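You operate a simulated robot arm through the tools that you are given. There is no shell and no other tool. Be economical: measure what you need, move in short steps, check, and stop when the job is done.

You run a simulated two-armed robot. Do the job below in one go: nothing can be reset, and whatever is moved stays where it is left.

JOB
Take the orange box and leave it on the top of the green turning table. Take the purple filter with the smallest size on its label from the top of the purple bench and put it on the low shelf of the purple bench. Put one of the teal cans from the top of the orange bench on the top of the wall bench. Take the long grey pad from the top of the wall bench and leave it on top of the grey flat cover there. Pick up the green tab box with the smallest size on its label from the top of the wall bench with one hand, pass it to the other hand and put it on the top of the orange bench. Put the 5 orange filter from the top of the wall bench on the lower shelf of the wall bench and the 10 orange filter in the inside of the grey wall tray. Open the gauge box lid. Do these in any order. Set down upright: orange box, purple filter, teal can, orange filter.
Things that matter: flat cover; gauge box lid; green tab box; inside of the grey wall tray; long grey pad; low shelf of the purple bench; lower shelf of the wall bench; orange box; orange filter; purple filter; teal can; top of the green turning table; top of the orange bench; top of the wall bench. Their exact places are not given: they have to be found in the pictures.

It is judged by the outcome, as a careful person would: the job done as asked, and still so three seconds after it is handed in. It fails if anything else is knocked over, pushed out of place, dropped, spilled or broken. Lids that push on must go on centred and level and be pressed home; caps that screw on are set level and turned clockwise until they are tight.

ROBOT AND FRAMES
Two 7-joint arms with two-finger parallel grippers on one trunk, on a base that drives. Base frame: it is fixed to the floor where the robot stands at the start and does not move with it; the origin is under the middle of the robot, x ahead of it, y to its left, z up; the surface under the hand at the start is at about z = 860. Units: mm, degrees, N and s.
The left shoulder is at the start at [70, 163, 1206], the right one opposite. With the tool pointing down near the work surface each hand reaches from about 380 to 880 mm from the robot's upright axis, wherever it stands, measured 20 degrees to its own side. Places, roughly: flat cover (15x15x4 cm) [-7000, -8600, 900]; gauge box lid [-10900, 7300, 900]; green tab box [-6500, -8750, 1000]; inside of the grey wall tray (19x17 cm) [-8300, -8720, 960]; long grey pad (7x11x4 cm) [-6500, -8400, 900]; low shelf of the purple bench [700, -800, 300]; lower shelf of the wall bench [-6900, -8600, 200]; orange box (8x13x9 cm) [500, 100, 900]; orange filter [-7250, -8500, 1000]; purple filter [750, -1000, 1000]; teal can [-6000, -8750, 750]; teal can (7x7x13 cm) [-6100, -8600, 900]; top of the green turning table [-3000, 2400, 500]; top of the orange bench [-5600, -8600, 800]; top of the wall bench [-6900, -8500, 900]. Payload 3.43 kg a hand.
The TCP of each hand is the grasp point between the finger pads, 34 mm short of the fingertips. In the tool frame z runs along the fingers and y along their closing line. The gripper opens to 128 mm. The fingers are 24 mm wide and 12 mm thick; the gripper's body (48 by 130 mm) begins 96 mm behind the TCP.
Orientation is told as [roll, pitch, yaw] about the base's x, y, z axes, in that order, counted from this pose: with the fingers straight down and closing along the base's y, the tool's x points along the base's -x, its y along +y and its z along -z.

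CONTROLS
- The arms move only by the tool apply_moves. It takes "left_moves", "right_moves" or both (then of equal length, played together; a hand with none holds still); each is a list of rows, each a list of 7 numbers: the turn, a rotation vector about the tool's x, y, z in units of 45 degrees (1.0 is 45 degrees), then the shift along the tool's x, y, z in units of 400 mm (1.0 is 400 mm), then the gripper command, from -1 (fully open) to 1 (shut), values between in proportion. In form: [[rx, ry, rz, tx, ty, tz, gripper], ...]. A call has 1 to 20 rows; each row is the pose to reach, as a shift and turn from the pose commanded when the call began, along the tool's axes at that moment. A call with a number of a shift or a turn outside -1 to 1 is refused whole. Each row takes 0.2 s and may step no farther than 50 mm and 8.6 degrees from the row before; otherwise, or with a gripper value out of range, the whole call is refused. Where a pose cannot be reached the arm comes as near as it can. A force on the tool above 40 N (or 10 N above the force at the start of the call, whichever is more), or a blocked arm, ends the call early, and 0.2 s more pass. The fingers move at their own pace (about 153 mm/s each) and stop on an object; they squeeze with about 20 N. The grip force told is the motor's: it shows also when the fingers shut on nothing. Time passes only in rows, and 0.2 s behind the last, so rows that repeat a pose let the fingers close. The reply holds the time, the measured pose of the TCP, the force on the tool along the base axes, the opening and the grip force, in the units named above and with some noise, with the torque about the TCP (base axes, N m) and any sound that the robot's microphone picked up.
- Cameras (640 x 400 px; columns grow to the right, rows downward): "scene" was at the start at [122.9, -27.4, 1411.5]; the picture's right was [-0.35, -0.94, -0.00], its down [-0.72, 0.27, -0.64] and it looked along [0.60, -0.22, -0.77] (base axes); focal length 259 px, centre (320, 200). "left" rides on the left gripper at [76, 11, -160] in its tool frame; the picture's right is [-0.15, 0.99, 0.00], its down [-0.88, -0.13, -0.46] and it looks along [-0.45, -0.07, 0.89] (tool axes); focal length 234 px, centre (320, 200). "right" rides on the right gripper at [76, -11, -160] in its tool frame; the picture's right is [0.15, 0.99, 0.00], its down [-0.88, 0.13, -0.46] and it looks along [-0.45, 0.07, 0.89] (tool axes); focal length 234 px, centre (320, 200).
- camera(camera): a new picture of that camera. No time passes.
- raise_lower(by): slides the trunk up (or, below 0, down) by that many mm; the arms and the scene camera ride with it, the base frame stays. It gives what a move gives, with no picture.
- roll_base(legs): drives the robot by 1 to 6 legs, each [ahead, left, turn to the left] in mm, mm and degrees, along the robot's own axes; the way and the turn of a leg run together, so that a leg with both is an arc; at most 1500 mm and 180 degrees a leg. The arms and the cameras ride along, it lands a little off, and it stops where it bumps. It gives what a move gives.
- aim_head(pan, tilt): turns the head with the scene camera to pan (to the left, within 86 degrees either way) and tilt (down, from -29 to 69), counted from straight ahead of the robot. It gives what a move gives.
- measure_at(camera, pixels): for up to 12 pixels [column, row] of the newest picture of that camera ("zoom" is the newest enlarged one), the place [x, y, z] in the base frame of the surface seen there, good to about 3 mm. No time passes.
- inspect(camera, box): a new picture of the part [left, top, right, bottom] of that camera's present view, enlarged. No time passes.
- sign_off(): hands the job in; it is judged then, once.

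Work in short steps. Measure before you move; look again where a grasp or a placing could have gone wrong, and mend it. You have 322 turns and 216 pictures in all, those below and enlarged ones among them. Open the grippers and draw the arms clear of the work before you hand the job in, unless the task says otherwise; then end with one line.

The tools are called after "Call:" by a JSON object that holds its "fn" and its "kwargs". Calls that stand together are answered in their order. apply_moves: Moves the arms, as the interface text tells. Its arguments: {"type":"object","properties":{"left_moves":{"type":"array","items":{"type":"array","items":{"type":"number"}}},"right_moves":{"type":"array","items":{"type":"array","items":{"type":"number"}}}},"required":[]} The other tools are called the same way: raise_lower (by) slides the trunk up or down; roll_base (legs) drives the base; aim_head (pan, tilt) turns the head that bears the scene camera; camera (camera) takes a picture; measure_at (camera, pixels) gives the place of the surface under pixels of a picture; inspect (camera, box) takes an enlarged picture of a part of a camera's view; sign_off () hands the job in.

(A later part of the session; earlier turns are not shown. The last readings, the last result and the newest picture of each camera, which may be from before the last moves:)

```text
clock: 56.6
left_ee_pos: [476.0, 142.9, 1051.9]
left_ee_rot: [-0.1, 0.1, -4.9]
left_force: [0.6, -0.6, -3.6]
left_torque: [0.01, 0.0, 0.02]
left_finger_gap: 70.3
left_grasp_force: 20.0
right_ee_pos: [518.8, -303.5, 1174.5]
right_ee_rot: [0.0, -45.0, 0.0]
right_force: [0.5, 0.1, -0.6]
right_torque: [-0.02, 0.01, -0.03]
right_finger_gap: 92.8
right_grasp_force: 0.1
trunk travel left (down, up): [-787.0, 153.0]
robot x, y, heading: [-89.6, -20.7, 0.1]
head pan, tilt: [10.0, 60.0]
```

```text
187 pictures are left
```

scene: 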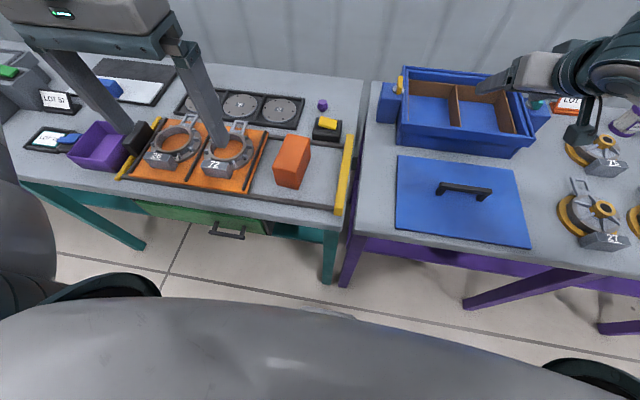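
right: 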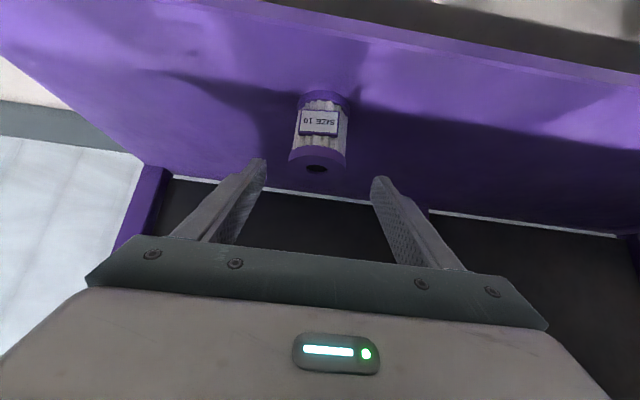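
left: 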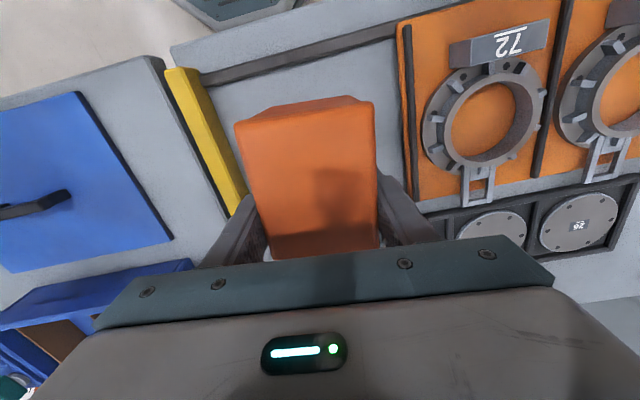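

Held at 70 mm, light. I back away from the bench and tuck both hands, returning the right tool to vertical.

Call:
{"fn": "roll_base", "kwargs": {"legs": [[-500, 0, 0]]}}

Call:
{"fn": "apply_moves", "kwargs": {"left_moves": [[0, 0, 0, 0.1, 0.02, -0.05, 1], [0, 0, 0, 0.2, 0.05, -0.08, 1], [0, 0, 0, 0.3, 0.08, -0.1, 1], [0, 0, 0, 0.4, 0.1, -0.12, 1], [0, 0, 0, 0.45, 0.1, -0.12, 1], [0, 0, 0, 0.45, 0.1, -0.12, 1], [0, 0, 0, 0.45, 0.1, -0.12, 1]], "right_moves": [[0, 0.15, 0, 0.05, 0, -0.05, -0.5], [0, 0.3, 0, 0.1, 0, -0.1, -0.5], [0, 0.45, 0, 0.15, 0, -0.15, -0.5], [0, 0.6, 0, 0.2, 0, -0.2, -0.5], [0, 0.75, 0, 0.25, 0, -0.25, -0.5], [0, 0.9, 0, 0.3, 0, -0.3, -0.5], [0, 1, 0, 0.3, 0, -0.35, -0.5]]}}

Call:
{"fn": "aim_head", "kwargs": {"pan": 85, "tilt": 15}}

Call:
{"fn": "camera", "kwargs": {"camera": "scene"}}

```text
clock: 59.6
left_ee_pos: [-26.8, 144.8, 1051.2]
left_ee_rot: [0.0, 0.0, -4.4]
left_force: [-0.5, 0.4, -4.4]
left_torque: [0.02, 0.02, 0.01]
left_finger_gap: 70.0
left_grasp_force: 20.2
right_ee_pos: [19.1, -301.8, 1174.9]
right_ee_rot: [0.0, -44.9, 0.6]
right_force: [0.9, 0.0, -0.6]
right_torque: [-0.02, 0.01, -0.04]
right_finger_gap: 93.0
right_grasp_force: 0.1
trunk travel left (down, up): [-787.0, 153.0]
robot x, y, heading: [-594.0, -25.3, 0.6]
head pan, tilt: [10.0, 60.0]
```

```text
clock: 61.2
left_ee_pos: [-203.7, 198.8, 1100.2]
left_ee_rot: [0.1, 0.0, -4.3]
left_force: [-0.8, 0.3, -2.8]
left_torque: [0.0, 0.05, 0.02]
left_finger_gap: 69.7
left_grasp_force: 20.2
right_ee_pos: [-169.3, -300.5, 1190.5]
right_ee_rot: [0.0, 0.0, 0.5]
right_force: [0.7, 0.0, 0.2]
right_torque: [0.02, 0.0, -0.02]
right_finger_gap: 96.0
right_grasp_force: 0.1
trunk travel left (down, up): [-787.0, 153.0]
robot x, y, heading: [-593.5, -26.2, 0.5]
head pan, tilt: [10.0, 60.0]
```

```text
clock: 62.6
left_ee_pos: [-202.4, 198.1, 1100.3]
left_ee_rot: [0.0, 0.0, -4.4]
left_force: [-0.2, 0.5, -2.3]
left_torque: [0.0, 0.02, 0.01]
left_finger_gap: 70.1
left_grasp_force: 20.4
right_ee_pos: [-167.3, -301.7, 1189.6]
right_ee_rot: [0.0, 0.1, 0.5]
right_force: [-0.1, -0.5, -0.5]
right_torque: [0.0, 0.01, 0.01]
right_finger_gap: 95.9
right_grasp_force: 0.1
trunk travel left (down, up): [-787.0, 153.0]
robot x, y, heading: [-589.0, -27.0, 0.4]
head pan, tilt: [85.0, 15.0]
```

```text
186 pictures are left
```

scene: 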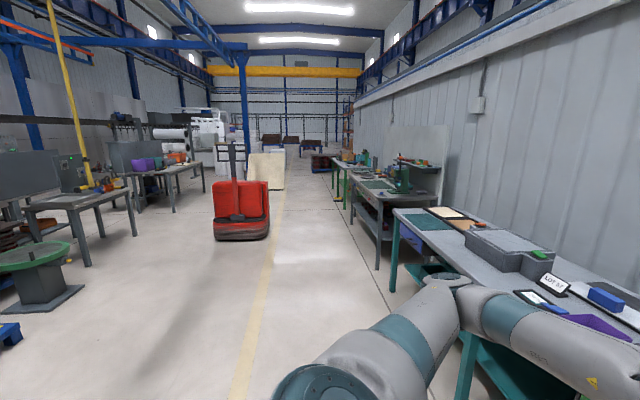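

The green turning table is at lower left (40,255). I measure it and obstacles around.

Call:
{"fn": "measure_at", "kwargs": {"camera": "scene", "pixels": [[35, 255], [68, 245], [50, 300], [85, 285], [240, 235], [215, 230], [240, 160], [10, 335], [80, 265], [130, 235], [100, 200]]}}

Call:
{"fn": "roll_base", "kwargs": {"legs": [[0, 0, 100]]}}

Call:
{"fn": "aim_head", "kwargs": {"pan": 30, "tilt": 20}}

Call:
{"fn": "camera", "kwargs": {"camera": "scene"}}

```text
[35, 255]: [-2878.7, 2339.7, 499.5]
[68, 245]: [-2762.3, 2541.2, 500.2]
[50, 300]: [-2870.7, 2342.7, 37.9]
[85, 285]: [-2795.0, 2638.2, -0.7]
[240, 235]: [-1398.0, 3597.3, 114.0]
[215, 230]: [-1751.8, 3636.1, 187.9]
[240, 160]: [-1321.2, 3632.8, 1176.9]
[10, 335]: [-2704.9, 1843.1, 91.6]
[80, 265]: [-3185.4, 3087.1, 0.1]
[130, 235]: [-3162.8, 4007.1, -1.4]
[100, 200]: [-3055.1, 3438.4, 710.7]
```

```text
clock: 67.2
left_ee_pos: [-873.5, 324.0, 1101.3]
left_ee_rot: [0.0, -0.1, 94.8]
left_force: [0.1, 0.2, -4.2]
left_torque: [-0.05, 0.02, 0.02]
left_finger_gap: 69.5
left_grasp_force: 19.9
right_ee_pos: [-384.9, 437.3, 1189.5]
right_ee_rot: [0.0, 0.0, 99.8]
right_force: [0.1, 0.1, 0.0]
right_torque: [-0.01, 0.0, -0.01]
right_finger_gap: 96.0
right_grasp_force: 0.0
trunk travel left (down, up): [-787.0, 153.0]
robot x, y, heading: [-591.0, -27.1, 99.8]
head pan, tilt: [85.0, 15.0]
```

```text
clock: 68.5
left_ee_pos: [-873.8, 323.8, 1098.8]
left_ee_rot: [0.0, -0.1, 94.7]
left_force: [1.0, 0.7, -3.7]
left_torque: [-0.01, 0.02, 0.01]
left_finger_gap: 70.0
left_grasp_force: 19.6
right_ee_pos: [-384.7, 436.8, 1190.2]
right_ee_rot: [0.0, 0.0, 99.7]
right_force: [0.0, -0.4, 0.5]
right_torque: [-0.01, 0.03, -0.03]
right_finger_gap: 96.1
right_grasp_force: 0.0
trunk travel left (down, up): [-787.0, 153.0]
robot x, y, heading: [-592.6, -26.8, 99.7]
head pan, tilt: [30.0, 20.0]
```

```text
185 pictures are left
```

scene: 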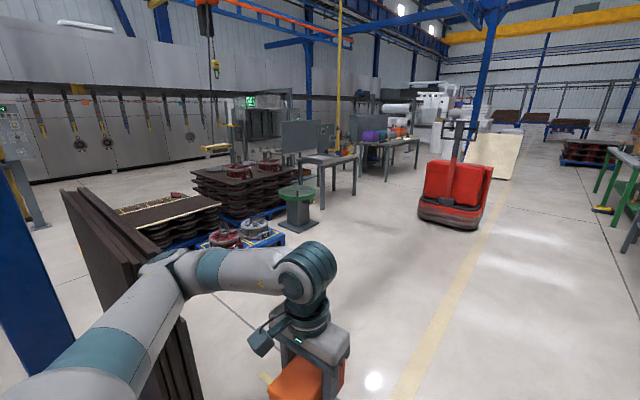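

I measure the near dark stack at left, the table and the pallet.

Call:
{"fn": "measure_at", "kwargs": {"camera": "scene", "pixels": [[120, 230], [190, 340], [297, 192], [282, 192], [313, 190], [245, 245], [285, 235], [460, 225], [320, 205], [230, 235]]}}

Call:
{"fn": "inspect", "kwargs": {"camera": "scene", "box": [180, 140, 380, 260]}}

```text
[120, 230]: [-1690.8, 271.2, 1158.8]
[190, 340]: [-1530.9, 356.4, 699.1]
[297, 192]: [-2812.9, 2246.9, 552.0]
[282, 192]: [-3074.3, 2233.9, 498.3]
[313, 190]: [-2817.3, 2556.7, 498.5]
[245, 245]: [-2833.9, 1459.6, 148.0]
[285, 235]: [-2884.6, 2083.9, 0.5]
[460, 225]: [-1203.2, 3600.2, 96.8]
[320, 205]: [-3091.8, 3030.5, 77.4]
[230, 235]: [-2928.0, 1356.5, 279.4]
```

```text
3.20 times, centred on (280, 200) of scene
```

zoom: 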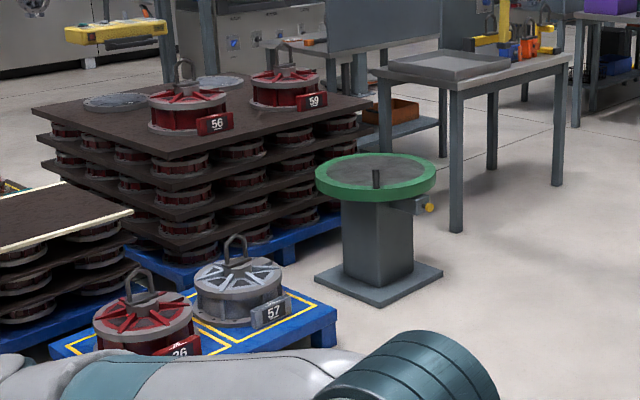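

The path straight ahead is free; I drive 2460 mm, turn to face -x, then look at the table.

Call:
{"fn": "roll_base", "kwargs": {"legs": [[1230, 0, 0], [1230, 0, 0], [0, 0, 80.3], [800, 0, 0]]}}

Call:
{"fn": "aim_head", "kwargs": {"pan": 0, "tilt": 30}}

Call:
{"fn": "camera", "kwargs": {"camera": "scene"}}

```text
clock: 88.1
left_ee_pos: [-2272.0, 2252.8, 1100.4]
left_ee_rot: [0.0, 0.1, 174.6]
left_force: [0.2, -0.1, -4.0]
left_torque: [0.0, -0.02, 0.01]
left_finger_gap: 69.8
left_grasp_force: 19.4
right_ee_pos: [-2297.2, 2753.8, 1190.0]
right_ee_rot: [0.0, 0.0, 179.4]
right_force: [-0.3, 0.6, -0.3]
right_torque: [-0.03, -0.01, -0.02]
right_finger_gap: 96.0
right_grasp_force: 0.0
trunk travel left (down, up): [-787.0, 153.0]
robot x, y, heading: [-1881.1, 2470.3, 179.6]
head pan, tilt: [30.0, 20.0]
```

```text
clock: 89.1
left_ee_pos: [-2273.0, 2253.1, 1100.0]
left_ee_rot: [0.0, 0.0, 174.7]
left_force: [0.4, 0.7, -3.0]
left_torque: [0.02, 0.0, 0.0]
left_finger_gap: 69.9
left_grasp_force: 19.4
right_ee_pos: [-2297.6, 2754.8, 1188.7]
right_ee_rot: [0.0, 0.0, 179.6]
right_force: [-0.1, 0.3, 0.1]
right_torque: [0.0, 0.01, 0.0]
right_finger_gap: 96.3
right_grasp_force: 0.1
trunk travel left (down, up): [-787.0, 153.0]
robot x, y, heading: [-1878.2, 2472.1, 179.2]
head pan, tilt: [0.0, 30.0]
```

```text
183 pictures are left
```

scene: 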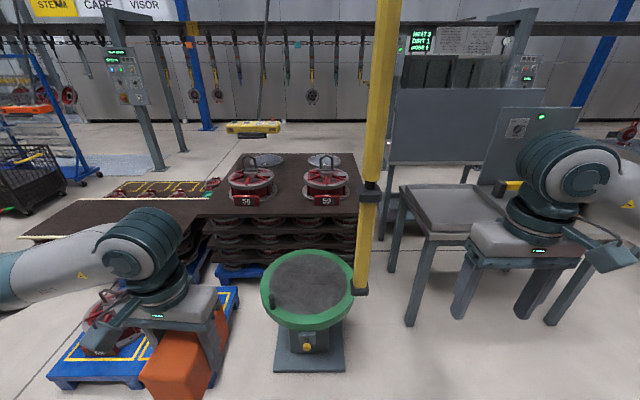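

I measure the table top, the peg and the yellow pole in view.

Call:
{"fn": "measure_at", "kwargs": {"camera": "scene", "pixels": [[262, 285], [350, 300], [308, 252], [312, 325], [310, 285], [276, 298], [370, 150], [359, 285], [365, 200], [340, 330], [275, 330], [300, 270]]}}

Call:
{"fn": "inspect", "kwargs": {"camera": "scene", "box": [220, 220, 400, 370]}}

```text
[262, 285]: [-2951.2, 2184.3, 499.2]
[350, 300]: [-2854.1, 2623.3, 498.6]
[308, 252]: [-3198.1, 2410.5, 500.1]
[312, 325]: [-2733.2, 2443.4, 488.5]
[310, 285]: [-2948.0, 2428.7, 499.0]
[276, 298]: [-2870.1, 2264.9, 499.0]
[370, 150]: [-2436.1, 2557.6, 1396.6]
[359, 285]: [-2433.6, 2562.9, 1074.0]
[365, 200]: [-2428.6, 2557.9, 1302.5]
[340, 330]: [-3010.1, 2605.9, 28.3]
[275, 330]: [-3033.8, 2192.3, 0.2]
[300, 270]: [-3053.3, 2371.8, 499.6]
```

```text
2.67 times, centred on (310, 295) of scene
```

zoom: 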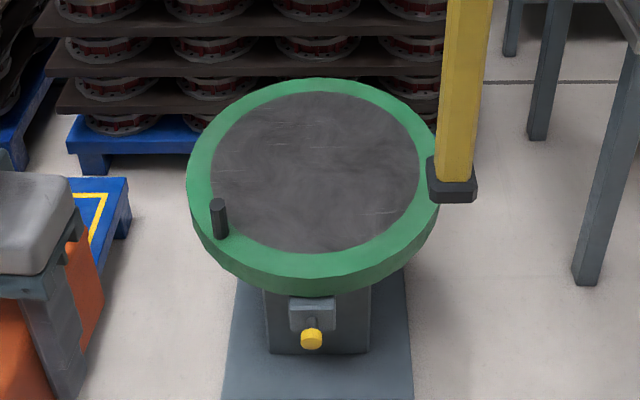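

The yellow pole hangs to z≈1060 at (-2433,2560). I lower the trunk by 450 so the arms pass beneath it, then move 90 mm left and 250 mm ahead.

Call:
{"fn": "raise_lower", "kwargs": {"by": -400}}

Call:
{"fn": "raise_lower", "kwargs": {"by": -50}}

Call:
{"fn": "roll_base", "kwargs": {"legs": [[0, 100, 0], [250, 0, 0]]}}

Call:
{"fn": "aim_head", "kwargs": {"pan": 5, "tilt": 35}}

Call:
{"fn": "camera", "kwargs": {"camera": "scene"}}

```text
clock: 92.9
left_ee_pos: [-2270.2, 2253.1, 700.9]
left_ee_rot: [0.0, 0.1, 174.6]
left_force: [0.1, -0.5, -3.4]
left_torque: [0.01, -0.01, 0.0]
left_finger_gap: 69.9
left_grasp_force: 20.1
right_ee_pos: [-2296.6, 2753.3, 790.2]
right_ee_rot: [0.0, 0.0, 179.6]
right_force: [0.5, 0.3, -0.3]
right_torque: [-0.02, -0.04, -0.01]
right_finger_gap: 96.1
right_grasp_force: 0.0
trunk travel left (down, up): [-387.0, 553.0]
robot x, y, heading: [-1881.3, 2466.8, 179.5]
head pan, tilt: [0.0, 30.0]
```

```text
clock: 93.8
left_ee_pos: [-2271.7, 2254.0, 650.9]
left_ee_rot: [0.0, 0.0, 174.6]
left_force: [0.6, -0.8, -3.5]
left_torque: [0.0, -0.02, 0.0]
left_finger_gap: 69.7
left_grasp_force: 20.2
right_ee_pos: [-2296.9, 2753.4, 740.8]
right_ee_rot: [0.0, 0.0, 179.5]
right_force: [0.1, -0.3, 0.2]
right_torque: [0.02, 0.0, -0.02]
right_finger_gap: 95.8
right_grasp_force: 0.1
trunk travel left (down, up): [-337.0, 603.0]
robot x, y, heading: [-1876.2, 2467.3, 179.5]
head pan, tilt: [0.0, 30.0]
```

```text
clock: 96.4
left_ee_pos: [-2524.5, 2155.6, 651.0]
left_ee_rot: [0.0, 0.0, 174.1]
left_force: [-0.3, 0.0, -3.3]
left_torque: [0.01, -0.03, -0.01]
left_finger_gap: 70.2
left_grasp_force: 20.5
right_ee_pos: [-2546.6, 2655.0, 739.1]
right_ee_rot: [0.0, 0.1, 179.2]
right_force: [0.2, 1.0, -1.3]
right_torque: [0.03, -0.01, -0.02]
right_finger_gap: 96.1
right_grasp_force: 0.1
trunk travel left (down, up): [-337.0, 603.0]
robot x, y, heading: [-2132.5, 2367.8, 179.2]
head pan, tilt: [0.0, 30.0]
```

```text
clock: 97.1
left_ee_pos: [-2523.6, 2155.5, 650.4]
left_ee_rot: [-0.1, 0.0, 174.1]
left_force: [-0.5, 0.3, -4.0]
left_torque: [0.02, -0.01, 0.01]
left_finger_gap: 69.8
left_grasp_force: 20.0
right_ee_pos: [-2545.9, 2655.4, 738.8]
right_ee_rot: [0.0, 0.0, 179.1]
right_force: [0.0, -0.2, 0.5]
right_torque: [0.02, -0.02, 0.04]
right_finger_gap: 96.0
right_grasp_force: 0.0
trunk travel left (down, up): [-337.0, 603.0]
robot x, y, heading: [-2128.0, 2367.6, 179.2]
head pan, tilt: [5.0, 35.0]
```

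```text
181 pictures are left
```

scene: 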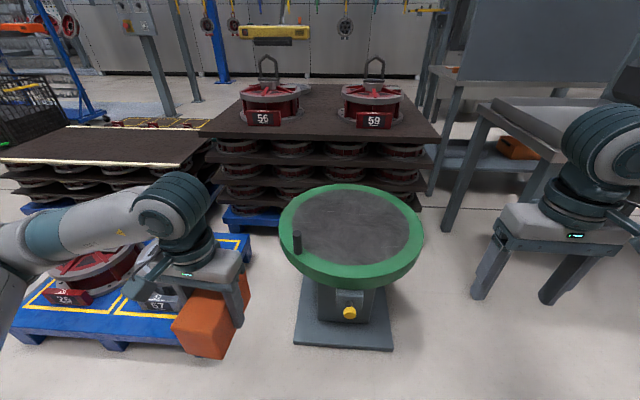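

I carry the box over the table's centre at height, then check before setting down.

Call:
{"fn": "apply_moves", "kwargs": {"left_moves": [[0, 0, 0, -0.0998, -0.0513, 0, 1], [0, 0, 0, -0.1996, -0.1025, 0, 1], [0, 0, 0, -0.2994, -0.1538, 0, 1], [0, 0, 0, -0.399, -0.205, 0, 1], [0, 0, 0, -0.499, -0.2563, 0, 1], [0, 0, 0, -0.5988, -0.3076, 0, 1], [0, 0, 0, -0.6986, -0.3588, 0, 1], [0, 0, 0, -0.7984, -0.41, 0, 1], [0, 0, 0, -0.898, -0.4613, 0, 1], [0, 0, 0, -0.998, -0.5126, 0, 1], [0, 0, 0, -0.998, -0.5126, 0, 1]]}}

Call:
{"fn": "camera", "kwargs": {"camera": "scene"}}

```text
clock: 99.5
left_ee_pos: [-2900.3, 2397.4, 649.7]
left_ee_rot: [0.0, 0.0, 174.2]
left_force: [0.8, -0.2, -2.6]
left_torque: [0.03, -0.03, 0.0]
left_finger_gap: 70.0
left_grasp_force: 20.1
right_ee_pos: [-2545.9, 2655.8, 739.3]
right_ee_rot: [0.0, -0.1, 179.0]
right_force: [0.0, 0.6, 0.3]
right_torque: [0.02, 0.0, 0.03]
right_finger_gap: 95.8
right_grasp_force: 0.0
trunk travel left (down, up): [-337.0, 603.0]
robot x, y, heading: [-2127.6, 2370.3, 179.4]
head pan, tilt: [5.0, 35.0]
```

```text
180 pictures are left
```

scene: 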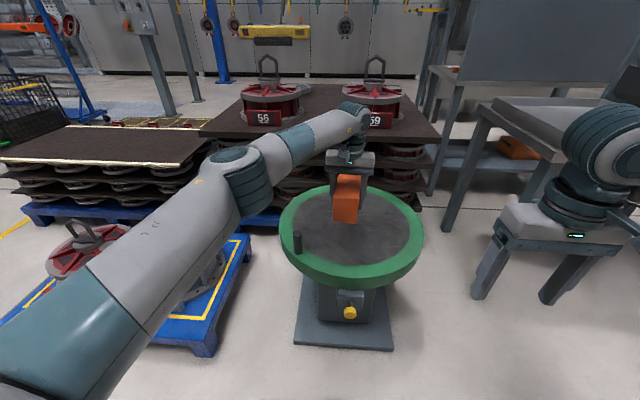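

The box hangs over the disc. I lower it 103 mm to contact height.

Call:
{"fn": "apply_moves", "kwargs": {"left_moves": [[0, 0, 0, 0, 0, 0.1, 1], [0, 0, 0, 0, 0, 0.2, 1], [0, 0, 0, 0, 0, 0.245, 1], [0, 0, 0, 0, 0, 0.257, 1], [0, 0, 0, 0, 0, 0.257, 1]]}}

Call:
{"fn": "camera", "kwargs": {"camera": "left"}}

Call:
{"fn": "inspect", "kwargs": {"camera": "scene", "box": [270, 140, 430, 270]}}

```text
clock: 100.7
left_ee_pos: [-2899.5, 2400.1, 546.1]
left_ee_rot: [-0.1, 0.0, 174.2]
left_force: [-0.4, -0.5, -2.1]
left_torque: [-0.01, -0.03, 0.01]
left_finger_gap: 70.1
left_grasp_force: 20.0
right_ee_pos: [-2546.1, 2655.9, 739.8]
right_ee_rot: [0.0, 0.0, 179.0]
right_force: [-0.8, -0.1, 0.2]
right_torque: [-0.02, 0.0, -0.01]
right_finger_gap: 96.0
right_grasp_force: 0.0
trunk travel left (down, up): [-337.0, 603.0]
robot x, y, heading: [-2129.3, 2369.4, 179.1]
head pan, tilt: [5.0, 35.0]
```

```text
179 pictures are left
```

left: 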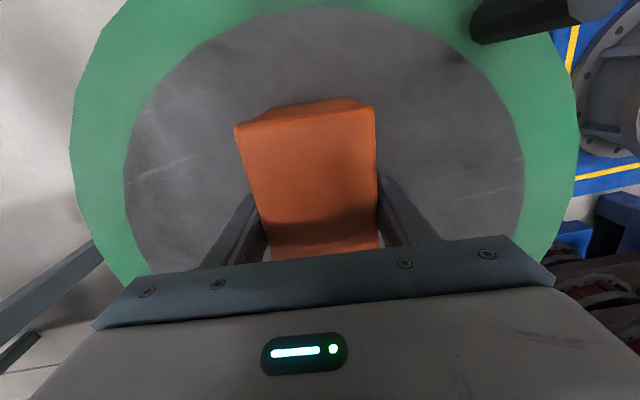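

```text
3.08 times, centred on (350, 205) of scene
```

zoom: 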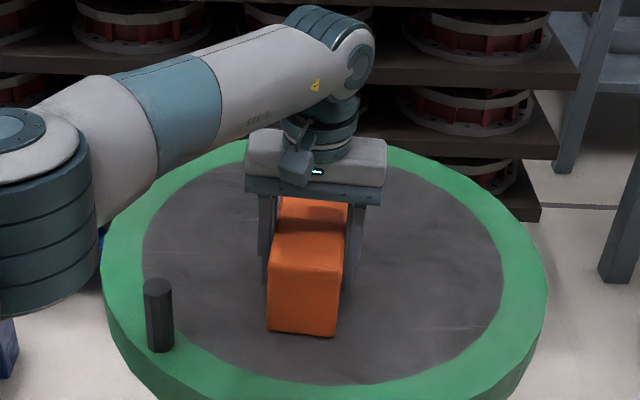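

It is within about 1 mm of the disc; I lower 1 mm, open and lift away.

Call:
{"fn": "apply_moves", "kwargs": {"left_moves": [[0, 0, 0, 0, 0, 0.003, 1], [0, 0, 0, 0, 0, 0.003, 0.6], [0, 0, 0, 0, 0, 0.003, -0.6], [0, 0, 0, 0, 0, 0.003, -0.6], [0, 0, 0, 0, 0, -0.08, -0.6], [0, 0, 0, 0, 0, -0.18, -0.6], [0, 0, 0, 0, 0, -0.28, -0.6]]}}

Call:
{"fn": "apply_moves", "kwargs": {"left_moves": [[0, 0, 0, 0.1, 0.0513, 0, -0.6], [0, 0, 0, 0.2, 0.1025, 0, -0.6], [0, 0, 0, 0.3, 0.1538, 0, -0.6], [0, 0, 0, 0.4, 0.205, 0, -0.6], [0, 0, 0, 0.5, 0.2563, 0, -0.6], [0, 0, 0, 0.6, 0.3076, 0, -0.6], [0, 0, 0, 0.7, 0.3588, 0, -0.6], [0, 0, 0, 0.8, 0.41, 0, -0.6], [0, 0, 0, 0.9, 0.46, 0, -0.6]]}}

Call:
{"fn": "camera", "kwargs": {"camera": "scene"}}

```text
clock: 102.3
left_ee_pos: [-2897.4, 2402.2, 661.4]
left_ee_rot: [0.0, 0.0, 174.1]
left_force: [-0.6, 0.0, 0.4]
left_torque: [0.0, -0.03, 0.02]
left_finger_gap: 102.2
left_grasp_force: 0.1
right_ee_pos: [-2544.6, 2656.7, 740.7]
right_ee_rot: [0.0, 0.0, 179.1]
right_force: [0.6, 0.7, 0.4]
right_torque: [0.0, 0.02, -0.02]
right_finger_gap: 96.0
right_grasp_force: 0.0
trunk travel left (down, up): [-337.0, 603.0]
robot x, y, heading: [-2128.7, 2368.6, 179.3]
head pan, tilt: [5.0, 35.0]
```

```text
clock: 104.3
left_ee_pos: [-2560.3, 2178.9, 661.8]
left_ee_rot: [-0.1, 0.0, 174.1]
left_force: [-0.5, 0.3, 0.5]
left_torque: [0.02, 0.05, -0.02]
left_finger_gap: 102.7
left_grasp_force: 0.1
right_ee_pos: [-2544.9, 2655.5, 739.8]
right_ee_rot: [0.0, 0.1, 179.1]
right_force: [-0.5, 0.0, 0.9]
right_torque: [-0.03, 0.01, 0.01]
right_finger_gap: 95.6
right_grasp_force: 0.1
trunk travel left (down, up): [-337.0, 603.0]
robot x, y, heading: [-2129.0, 2365.2, 179.3]
head pan, tilt: [5.0, 35.0]
```

```text
177 pictures are left
```

scene: 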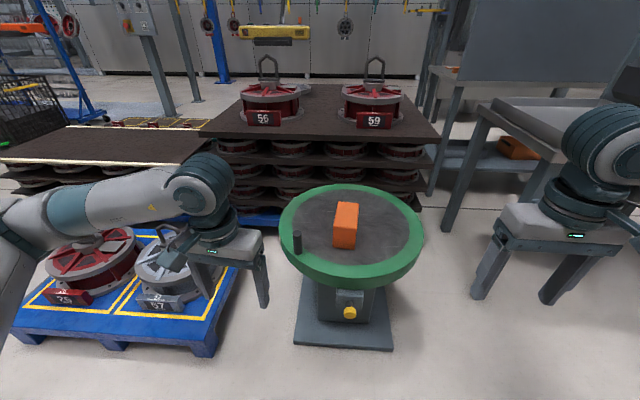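

The orange box stands on the turning table. I back off, raise the trunk and look around for a route towards the gauge box at (-10900, 7300).

Call:
{"fn": "roll_base", "kwargs": {"legs": [[-700, 0, 0]]}}

Call:
{"fn": "raise_lower", "kwargs": {"by": 400}}

Call:
{"fn": "aim_head", "kwargs": {"pan": -45, "tilt": 10}}

Call:
{"fn": "camera", "kwargs": {"camera": "scene"}}

```text
clock: 108.1
left_ee_pos: [-1861.6, 2169.8, 661.1]
left_ee_rot: [-0.1, 0.0, 173.1]
left_force: [0.0, 0.1, -0.2]
left_torque: [-0.03, 0.02, 0.01]
left_finger_gap: 102.4
left_grasp_force: 0.1
right_ee_pos: [-1838.2, 2646.0, 740.6]
right_ee_rot: [0.1, 0.0, 178.1]
right_force: [-0.4, -0.1, -0.6]
right_torque: [0.0, 0.03, 0.02]
right_finger_gap: 96.1
right_grasp_force: 0.0
trunk travel left (down, up): [-337.0, 603.0]
robot x, y, heading: [-1425.8, 2352.0, 178.2]
head pan, tilt: [5.0, 35.0]
```

```text
clock: 112.0
left_ee_pos: [-1861.9, 2169.4, 1060.7]
left_ee_rot: [-0.2, 0.1, 173.2]
left_force: [0.2, 0.5, 0.3]
left_torque: [0.01, 0.02, 0.02]
left_finger_gap: 102.4
left_grasp_force: 0.1
right_ee_pos: [-1838.6, 2646.6, 1140.1]
right_ee_rot: [0.0, -0.1, 178.1]
right_force: [-0.1, -0.3, -0.5]
right_torque: [0.01, 0.0, -0.04]
right_finger_gap: 96.2
right_grasp_force: 0.0
trunk travel left (down, up): [-737.0, 203.0]
robot x, y, heading: [-1428.6, 2349.0, 177.9]
head pan, tilt: [5.0, 35.0]
```

```text
clock: 113.2
left_ee_pos: [-1863.6, 2169.7, 1060.6]
left_ee_rot: [0.1, 0.0, 173.2]
left_force: [-0.8, -0.3, 0.1]
left_torque: [-0.02, -0.03, 0.0]
left_finger_gap: 102.4
left_grasp_force: 0.0
right_ee_pos: [-1839.6, 2646.1, 1141.0]
right_ee_rot: [0.0, 0.0, 178.1]
right_force: [-0.3, -0.9, -0.4]
right_torque: [0.0, 0.01, 0.01]
right_finger_gap: 96.2
right_grasp_force: 0.0
trunk travel left (down, up): [-737.0, 203.0]
robot x, y, heading: [-1426.8, 2352.0, 178.0]
head pan, tilt: [-45.0, 10.0]
```

```text
176 pictures are left
```

scene: 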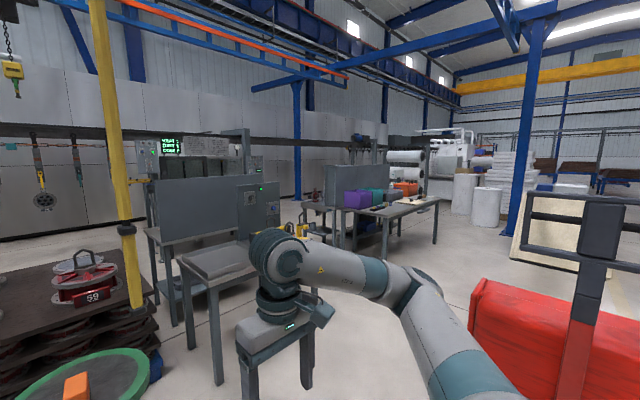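

The gauge box would lie behind the grey wall or machines at about column 230; I measure the far surfaces and the aisle.

Call:
{"fn": "measure_at", "kwargs": {"camera": "scene", "pixels": [[230, 100], [60, 190], [280, 200], [350, 130], [430, 250], [480, 270], [415, 210], [340, 110], [380, 200], [450, 150], [470, 120], [310, 220]]}}

Call:
{"fn": "aim_head", "kwargs": {"pan": -85, "tilt": 10}}

Call:
{"fn": "camera", "kwargs": {"camera": "scene"}}

Call:
{"fn": "aim_head", "kwargs": {"pan": 85, "tilt": 10}}

Call:
{"fn": "camera", "kwargs": {"camera": "scene"}}

```text
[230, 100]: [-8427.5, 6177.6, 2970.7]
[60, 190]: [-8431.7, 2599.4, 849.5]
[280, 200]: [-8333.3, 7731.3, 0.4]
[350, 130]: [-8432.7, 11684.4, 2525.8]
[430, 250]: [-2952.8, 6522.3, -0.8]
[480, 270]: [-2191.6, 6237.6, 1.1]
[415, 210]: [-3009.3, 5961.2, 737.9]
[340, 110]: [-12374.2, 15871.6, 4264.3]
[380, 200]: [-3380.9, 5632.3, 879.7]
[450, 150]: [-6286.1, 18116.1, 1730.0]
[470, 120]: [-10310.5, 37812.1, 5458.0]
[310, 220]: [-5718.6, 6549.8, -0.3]
```

```text
clock: 114.2
left_ee_pos: [-1863.7, 2169.4, 1060.4]
left_ee_rot: [0.1, 0.0, 173.2]
left_force: [0.5, 0.0, 0.5]
left_torque: [-0.03, 0.0, -0.01]
left_finger_gap: 102.6
left_grasp_force: 0.0
right_ee_pos: [-1839.5, 2645.2, 1139.9]
right_ee_rot: [0.0, 0.1, 178.1]
right_force: [0.0, -0.4, -0.3]
right_torque: [-0.05, 0.04, 0.02]
right_finger_gap: 96.0
right_grasp_force: 0.2
trunk travel left (down, up): [-737.0, 203.0]
robot x, y, heading: [-1429.7, 2350.5, 177.8]
head pan, tilt: [-85.0, 10.0]
```

```text
175 pictures are left
```

scene: 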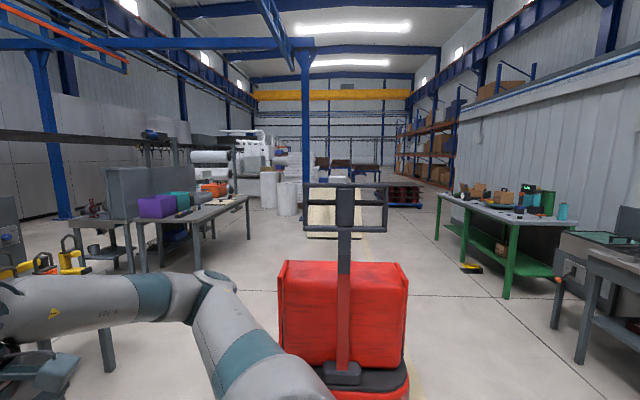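

```text
clock: 116.8
left_ee_pos: [-1863.6, 2170.7, 1060.5]
left_ee_rot: [0.0, 0.0, 173.3]
left_force: [0.4, 0.2, 0.5]
left_torque: [0.01, -0.01, 0.0]
left_finger_gap: 102.7
left_grasp_force: 0.0
right_ee_pos: [-1839.3, 2645.4, 1139.4]
right_ee_rot: [0.0, 0.0, 178.1]
right_force: [-0.2, 0.2, -0.3]
right_torque: [-0.02, 0.02, 0.0]
right_finger_gap: 95.9
right_grasp_force: 0.1
trunk travel left (down, up): [-737.0, 203.0]
robot x, y, heading: [-1428.0, 2352.1, 178.4]
head pan, tilt: [85.0, 10.0]
```

```text
174 pictures are left
```

scene: 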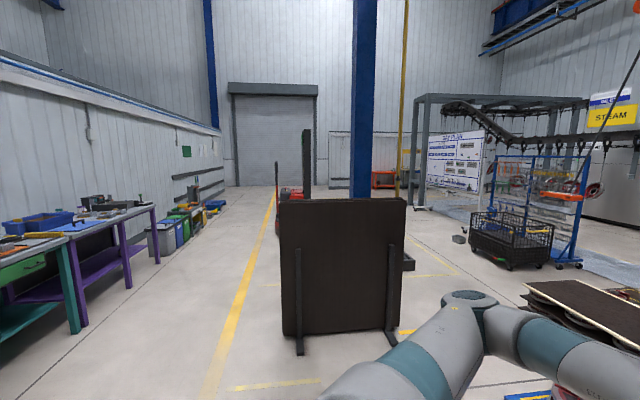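

I measure the far structures to the south (right part of this picture).

Call:
{"fn": "measure_at", "kwargs": {"camera": "scene", "pixels": [[275, 150], [385, 180], [340, 150], [455, 165], [430, 100], [520, 100], [600, 160], [510, 230], [480, 60], [560, 230], [340, 250], [620, 120]]}}

Call:
{"fn": "aim_head", "kwargs": {"pan": 40, "tilt": 10}}

Call:
{"fn": "camera", "kwargs": {"camera": "scene"}}

```text
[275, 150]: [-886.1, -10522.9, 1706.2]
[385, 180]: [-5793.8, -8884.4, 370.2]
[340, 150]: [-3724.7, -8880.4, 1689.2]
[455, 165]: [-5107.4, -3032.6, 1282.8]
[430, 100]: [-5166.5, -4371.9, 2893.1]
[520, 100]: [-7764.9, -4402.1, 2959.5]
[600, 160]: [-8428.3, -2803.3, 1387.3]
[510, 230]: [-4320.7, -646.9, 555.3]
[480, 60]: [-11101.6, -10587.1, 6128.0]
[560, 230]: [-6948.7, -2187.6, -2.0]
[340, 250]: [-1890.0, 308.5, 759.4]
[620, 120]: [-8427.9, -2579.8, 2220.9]
```

```text
clock: 117.9
left_ee_pos: [-1862.8, 2169.9, 1058.5]
left_ee_rot: [-0.1, 0.0, 173.1]
left_force: [-0.5, 0.4, -0.3]
left_torque: [0.02, -0.01, 0.02]
left_finger_gap: 102.4
left_grasp_force: 0.0
right_ee_pos: [-1839.4, 2646.5, 1139.1]
right_ee_rot: [0.0, 0.0, 178.1]
right_force: [0.6, 0.2, 0.1]
right_torque: [-0.01, -0.02, 0.03]
right_finger_gap: 96.1
right_grasp_force: 0.0
trunk travel left (down, up): [-737.0, 203.0]
robot x, y, heading: [-1426.0, 2354.1, 177.9]
head pan, tilt: [40.0, 10.0]
```

```text
173 pictures are left
```

scene: 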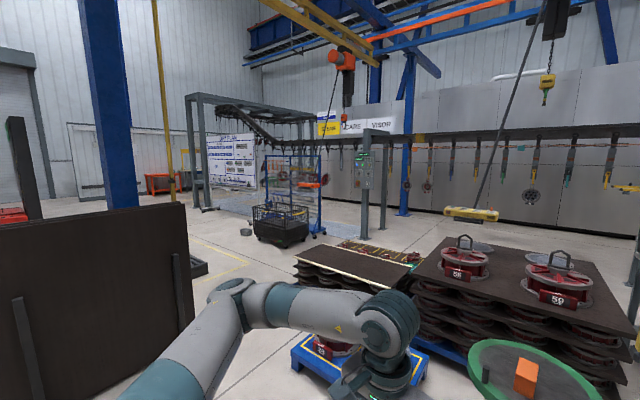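

The wall bench lies along y≈-8900 to the south, and the gauge box is behind the booth wall x≈-8430, so I do the wall bench first. I drive back to x≈-730, turn to face -y and drive south.

Call:
{"fn": "roll_base", "kwargs": {"legs": [[-750, 0, 0], [0, 0, 92], [1450, 0, 0], [1450, 0, 0], [1450, 0, 0], [1450, 0, 0]]}}

Call:
{"fn": "aim_head", "kwargs": {"pan": -10, "tilt": 12}}

Call:
{"fn": "camera", "kwargs": {"camera": "scene"}}

```text
clock: 153.1
left_ee_pos: [-325.2, -3871.3, 1059.8]
left_ee_rot: [0.0, 0.1, -94.3]
left_force: [0.0, 0.3, 0.6]
left_torque: [0.02, -0.03, -0.04]
left_finger_gap: 102.2
left_grasp_force: 0.1
right_ee_pos: [-801.8, -3867.3, 1140.0]
right_ee_rot: [0.0, -0.1, -89.4]
right_force: [0.0, -0.3, 0.0]
right_torque: [0.02, -0.01, 0.03]
right_finger_gap: 95.9
right_grasp_force: 0.2
trunk travel left (down, up): [-737.0, 203.0]
robot x, y, heading: [-527.5, -3442.1, -89.2]
head pan, tilt: [40.0, 10.0]
```

```text
clock: 154.3
left_ee_pos: [-324.9, -3869.1, 1059.5]
left_ee_rot: [0.0, 0.0, -94.3]
left_force: [0.3, 0.1, -0.1]
left_torque: [-0.01, -0.02, 0.0]
left_finger_gap: 102.2
left_grasp_force: 0.1
right_ee_pos: [-801.3, -3866.7, 1140.5]
right_ee_rot: [-0.1, 0.0, -89.4]
right_force: [0.1, 0.3, -0.1]
right_torque: [0.01, 0.0, -0.01]
right_finger_gap: 96.3
right_grasp_force: 0.1
trunk travel left (down, up): [-737.0, 203.0]
robot x, y, heading: [-525.1, -3441.8, -89.3]
head pan, tilt: [-10.0, 12.0]
```

```text
172 pictures are left
```

scene: 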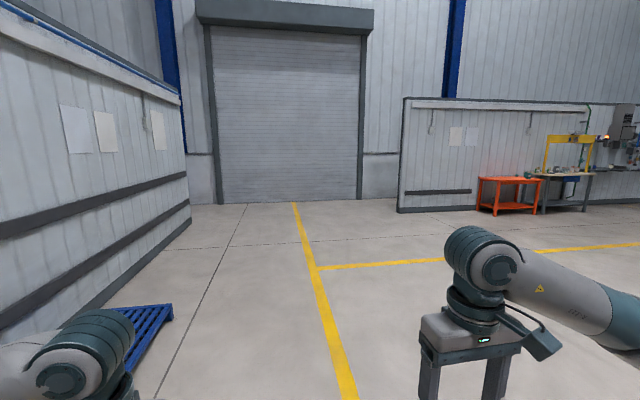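

The floor to the right is clear. I turn right 53.5° and drive towards the orange and wall benches.

Call:
{"fn": "roll_base", "kwargs": {"legs": [[0, 0, -53.5], [1450, 0, 0], [1450, 0, 0], [1450, 0, 0], [1250, 0, 0], [0, 0, 53]]}}

Call:
{"fn": "aim_head", "kwargs": {"pan": -25, "tilt": 15}}

Call:
{"fn": "camera", "kwargs": {"camera": "scene"}}

```text
clock: 186.0
left_ee_pos: [-4701.5, -7410.2, 1061.8]
left_ee_rot: [-0.1, 0.0, -92.5]
left_force: [-0.4, 0.4, -0.9]
left_torque: [0.02, -0.04, -0.05]
left_finger_gap: 102.1
left_grasp_force: 0.1
right_ee_pos: [-5178.5, -7422.4, 1139.8]
right_ee_rot: [0.0, 0.0, -87.5]
right_force: [0.5, 0.1, 0.1]
right_torque: [-0.02, 0.01, 0.0]
right_finger_gap: 95.8
right_grasp_force: 0.0
trunk travel left (down, up): [-737.0, 203.0]
robot x, y, heading: [-4919.7, -6990.7, -87.5]
head pan, tilt: [-10.0, 12.0]
```

```text
clock: 186.7
left_ee_pos: [-4703.0, -7410.3, 1060.0]
left_ee_rot: [-0.1, -0.1, -92.5]
left_force: [0.0, -0.6, 0.2]
left_torque: [0.01, 0.0, -0.02]
left_finger_gap: 102.5
left_grasp_force: 0.0
right_ee_pos: [-5178.5, -7422.8, 1140.7]
right_ee_rot: [0.0, 0.0, -87.6]
right_force: [-0.6, -0.5, -0.8]
right_torque: [0.01, -0.01, -0.04]
right_finger_gap: 96.0
right_grasp_force: 0.0
trunk travel left (down, up): [-737.0, 203.0]
robot x, y, heading: [-4915.5, -6990.3, -87.5]
head pan, tilt: [-25.0, 15.0]
```

```text
171 pictures are left
```

scene: 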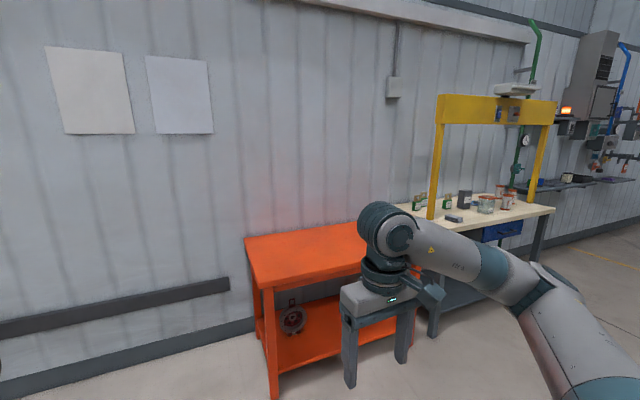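

The orange bench is just behind the right arm and the wall bench (yellow frame) further on. I drive 1150 mm to the right and look.

Call:
{"fn": "roll_base", "kwargs": {"legs": [[0, -1150, -2.5]]}}

Call:
{"fn": "aim_head", "kwargs": {"pan": 0, "tilt": 22}}

Call:
{"fn": "camera", "kwargs": {"camera": "scene"}}

```text
clock: 192.6
left_ee_pos: [-5889.8, -7430.4, 1060.9]
left_ee_rot: [0.0, 0.0, -96.8]
left_force: [0.3, -0.4, -0.1]
left_torque: [0.0, 0.01, 0.0]
left_finger_gap: 102.8
left_grasp_force: 0.2
right_ee_pos: [-6367.4, -7407.4, 1139.6]
right_ee_rot: [0.0, 0.0, -91.8]
right_force: [0.9, -0.5, -0.1]
right_torque: [0.01, 0.01, 0.02]
right_finger_gap: 95.9
right_grasp_force: 0.1
trunk travel left (down, up): [-737.0, 203.0]
robot x, y, heading: [-6073.2, -6992.3, -91.7]
head pan, tilt: [-25.0, 15.0]
```

```text
clock: 193.5
left_ee_pos: [-5891.0, -7430.9, 1060.2]
left_ee_rot: [0.0, -0.1, -96.8]
left_force: [0.3, 0.1, 0.0]
left_torque: [0.03, 0.01, 0.02]
left_finger_gap: 102.3
left_grasp_force: 0.0
right_ee_pos: [-6367.2, -7408.2, 1139.3]
right_ee_rot: [0.0, 0.0, -91.8]
right_force: [0.3, -0.5, 0.6]
right_torque: [0.01, -0.02, 0.01]
right_finger_gap: 95.6
right_grasp_force: 0.1
trunk travel left (down, up): [-737.0, 203.0]
robot x, y, heading: [-6071.5, -6993.9, -91.8]
head pan, tilt: [0.0, 22.0]
```

```text
170 pictures are left
```

scene: 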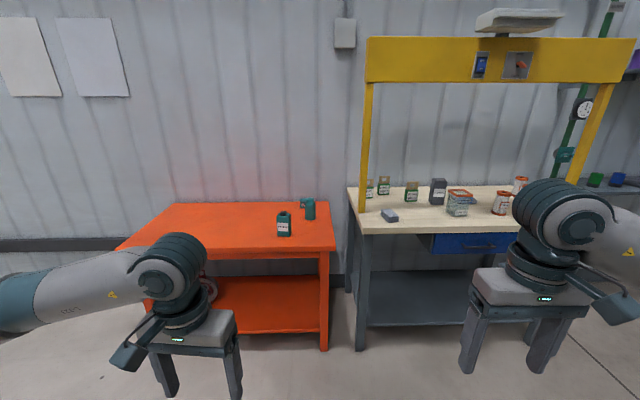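

Teal things stand on the orange bench at (284,224) and (308,208). I enlarge both benches.

Call:
{"fn": "inspect", "kwargs": {"camera": "scene", "box": [250, 180, 370, 255]}}

Call:
{"fn": "inspect", "kwargs": {"camera": "scene", "box": [345, 165, 525, 265]}}

Call:
{"fn": "measure_at", "kwargs": {"camera": "scene", "pixels": [[284, 215], [284, 236], [308, 202], [308, 218], [250, 240], [335, 215], [390, 215], [365, 130], [400, 300], [450, 225], [490, 242]]}}

```text
5.33 times, centred on (310, 218) of scene
```

zoom: 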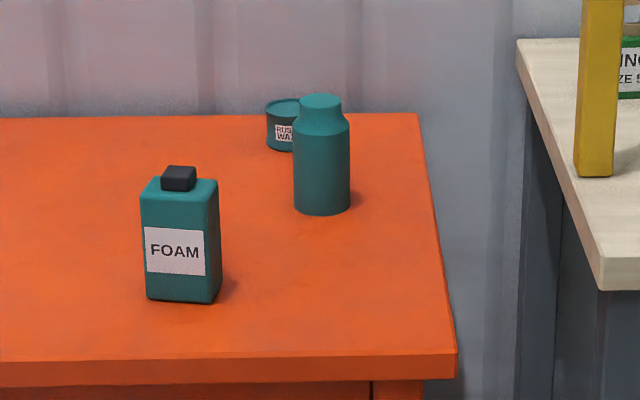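

```text
3.56 times, centred on (435, 215) of scene
```

zoom: 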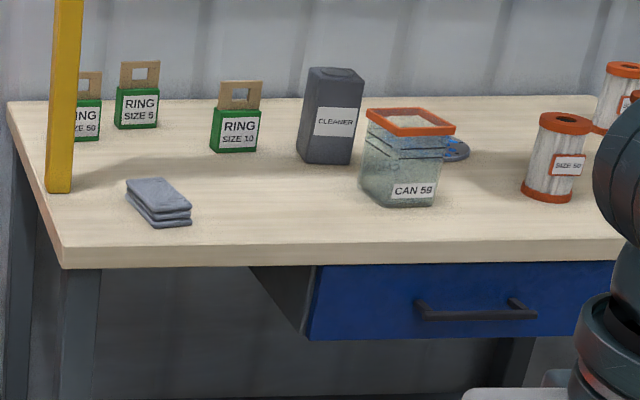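

```text
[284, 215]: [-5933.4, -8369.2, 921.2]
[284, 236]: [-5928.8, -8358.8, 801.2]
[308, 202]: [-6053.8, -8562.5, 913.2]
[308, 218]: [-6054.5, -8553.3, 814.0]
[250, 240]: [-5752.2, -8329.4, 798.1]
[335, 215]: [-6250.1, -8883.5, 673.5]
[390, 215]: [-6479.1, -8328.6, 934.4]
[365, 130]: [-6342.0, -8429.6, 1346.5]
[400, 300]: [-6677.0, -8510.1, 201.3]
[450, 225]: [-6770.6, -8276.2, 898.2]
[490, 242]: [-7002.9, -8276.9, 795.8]
```

The 7x7x13 teal can is the round one at about (-6054,-8575). The wall bench holds RING SIZE 5/10/50 boxes, the grey pad and orange filters. I drive right to see the rest of the wall bench.

Call:
{"fn": "roll_base", "kwargs": {"legs": [[0, -900, 1.8]]}}

Call:
{"fn": "camera", "kwargs": {"camera": "scene"}}

```text
clock: 198.2
left_ee_pos: [-6762.1, -7411.5, 1060.7]
left_ee_rot: [0.0, 0.0, -94.6]
left_force: [-0.6, 0.0, 0.1]
left_torque: [-0.01, 0.02, 0.01]
left_finger_gap: 102.3
left_grasp_force: 0.1
right_ee_pos: [-7238.1, -7406.1, 1140.1]
right_ee_rot: [-0.1, 0.0, -89.7]
right_force: [0.0, -0.4, -0.1]
right_torque: [-0.01, -0.01, -0.01]
right_finger_gap: 95.9
right_grasp_force: 0.0
trunk travel left (down, up): [-737.0, 203.0]
robot x, y, heading: [-6959.8, -6982.3, -89.8]
head pan, tilt: [0.0, 22.0]
```

```text
167 pictures are left
```

scene: 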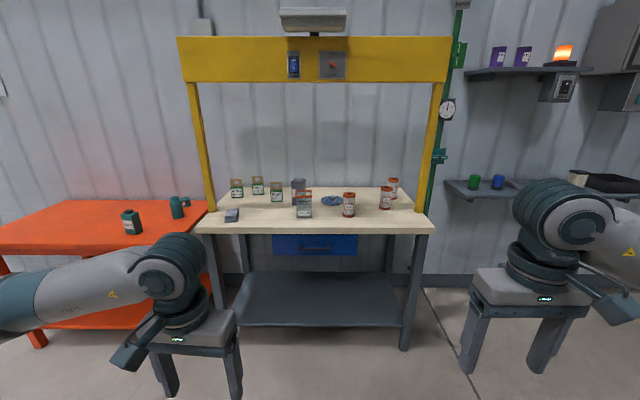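

Call:
{"fn": "inspect", "kwargs": {"camera": "scene", "box": [200, 160, 320, 235]}}

Call:
{"fn": "inspect", "kwargs": {"camera": "scene", "box": [285, 165, 435, 245]}}

Call:
{"fn": "measure_at", "kwargs": {"camera": "scene", "pixels": [[347, 192], [347, 212], [385, 190], [384, 205], [393, 180], [393, 195], [330, 201], [232, 213], [315, 80], [315, 40], [203, 140], [435, 130]]}}

```text
5.33 times, centred on (260, 198) of scene
```

zoom: 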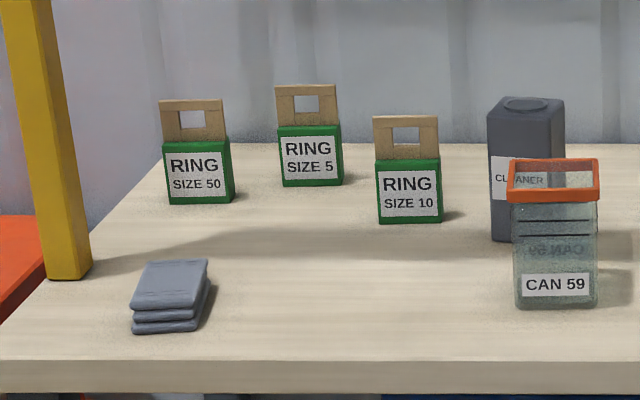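

```text
4.27 times, centred on (360, 205) of scene
```

zoom: 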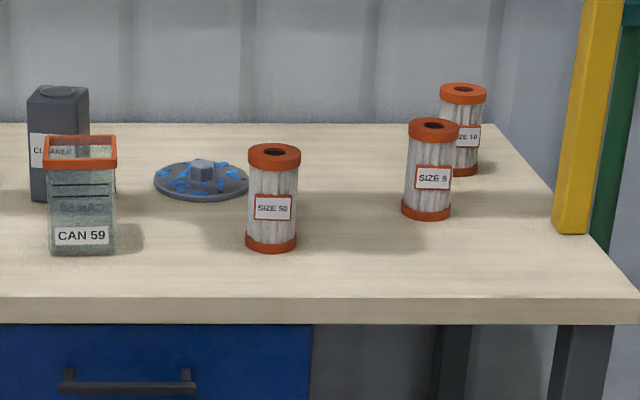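

```text
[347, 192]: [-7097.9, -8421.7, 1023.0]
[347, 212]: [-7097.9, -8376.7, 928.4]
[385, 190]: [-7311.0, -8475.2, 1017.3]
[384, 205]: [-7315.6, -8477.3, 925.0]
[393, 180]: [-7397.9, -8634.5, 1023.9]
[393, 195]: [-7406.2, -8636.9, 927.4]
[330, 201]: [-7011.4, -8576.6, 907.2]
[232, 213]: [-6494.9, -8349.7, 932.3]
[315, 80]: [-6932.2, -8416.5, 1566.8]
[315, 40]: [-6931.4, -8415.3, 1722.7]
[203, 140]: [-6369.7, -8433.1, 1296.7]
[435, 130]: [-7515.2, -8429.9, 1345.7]
```

All the wall-bench things are found: SIZE 5 filter near (-7315,-8500), SIZE 10 near (-7400,-8660), flat cover near (-7011,-8590), pad near (-6495,-8370). First the teal can: I drive to x≈-6250 and close in.

Call:
{"fn": "roll_base", "kwargs": {"legs": [[0, 700, 0], [860, 0, 0]]}}

Call:
{"fn": "aim_head", "kwargs": {"pan": 10, "tilt": 45}}

Call:
{"fn": "camera", "kwargs": {"camera": "scene"}}

```text
clock: 206.1
left_ee_pos: [-6060.2, -8246.1, 1060.3]
left_ee_rot: [0.0, 0.0, -95.4]
left_force: [-0.5, -0.2, -0.7]
left_torque: [0.02, -0.03, 0.04]
left_finger_gap: 102.2
left_grasp_force: 0.1
right_ee_pos: [-6537.2, -8233.4, 1139.0]
right_ee_rot: [0.1, 0.0, -90.5]
right_force: [0.4, 0.4, 0.1]
right_torque: [0.01, -0.01, -0.02]
right_finger_gap: 96.0
right_grasp_force: 0.1
trunk travel left (down, up): [-737.0, 203.0]
robot x, y, heading: [-6252.9, -7812.6, -90.6]
head pan, tilt: [0.0, 22.0]
```

```text
clock: 207.0
left_ee_pos: [-6059.3, -8245.0, 1060.4]
left_ee_rot: [0.0, 0.0, -95.4]
left_force: [0.0, 0.1, -0.4]
left_torque: [-0.01, 0.01, -0.01]
left_finger_gap: 102.3
left_grasp_force: 0.1
right_ee_pos: [-6535.7, -8233.8, 1140.2]
right_ee_rot: [0.0, 0.0, -90.5]
right_force: [0.1, 0.3, -0.4]
right_torque: [-0.03, 0.0, 0.0]
right_finger_gap: 96.1
right_grasp_force: 0.0
trunk travel left (down, up): [-737.0, 203.0]
robot x, y, heading: [-6247.5, -7817.1, -90.6]
head pan, tilt: [10.0, 45.0]
```

```text
164 pictures are left
```

scene: 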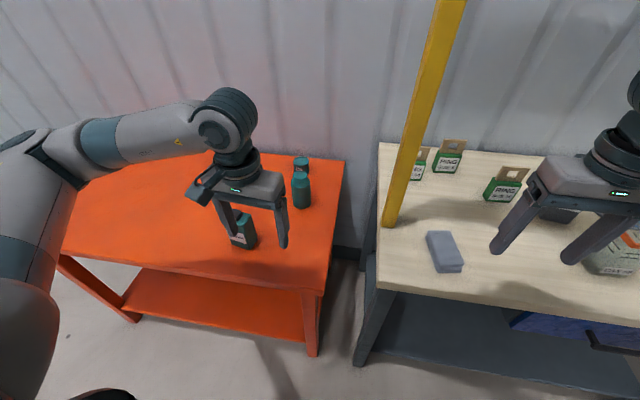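

I enlarge the teal cans and measure the round one's top and bottom.

Call:
{"fn": "inspect", "kwargs": {"camera": "scene", "box": [220, 140, 340, 260]}}

Call:
{"fn": "inspect", "kwargs": {"camera": "scene", "box": [380, 130, 540, 290]}}

Call:
{"fn": "measure_at", "kwargs": {"camera": "scene", "pixels": [[301, 176], [295, 176], [307, 176], [302, 195], [303, 207], [293, 195], [311, 195], [302, 159], [242, 217], [325, 255], [395, 225]]}}

```text
3.33 times, centred on (280, 200) of scene
```

zoom: 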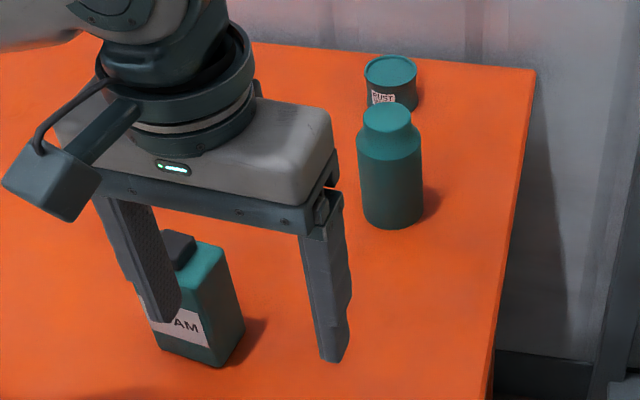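

```text
2.50 times, centred on (460, 210) of scene
```

zoom: 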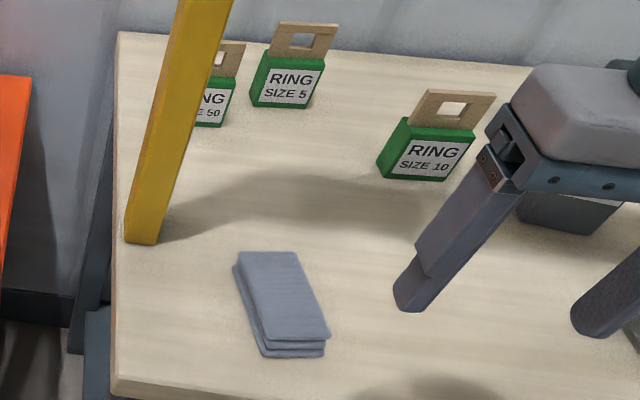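

```text
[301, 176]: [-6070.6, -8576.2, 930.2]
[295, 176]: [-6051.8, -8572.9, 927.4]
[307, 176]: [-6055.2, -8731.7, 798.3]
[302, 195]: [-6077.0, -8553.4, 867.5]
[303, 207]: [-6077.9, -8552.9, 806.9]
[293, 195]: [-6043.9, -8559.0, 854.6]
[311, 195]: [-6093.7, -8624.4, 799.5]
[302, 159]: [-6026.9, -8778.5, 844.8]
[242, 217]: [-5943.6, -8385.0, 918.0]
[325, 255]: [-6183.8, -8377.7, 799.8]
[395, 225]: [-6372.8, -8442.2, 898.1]
```

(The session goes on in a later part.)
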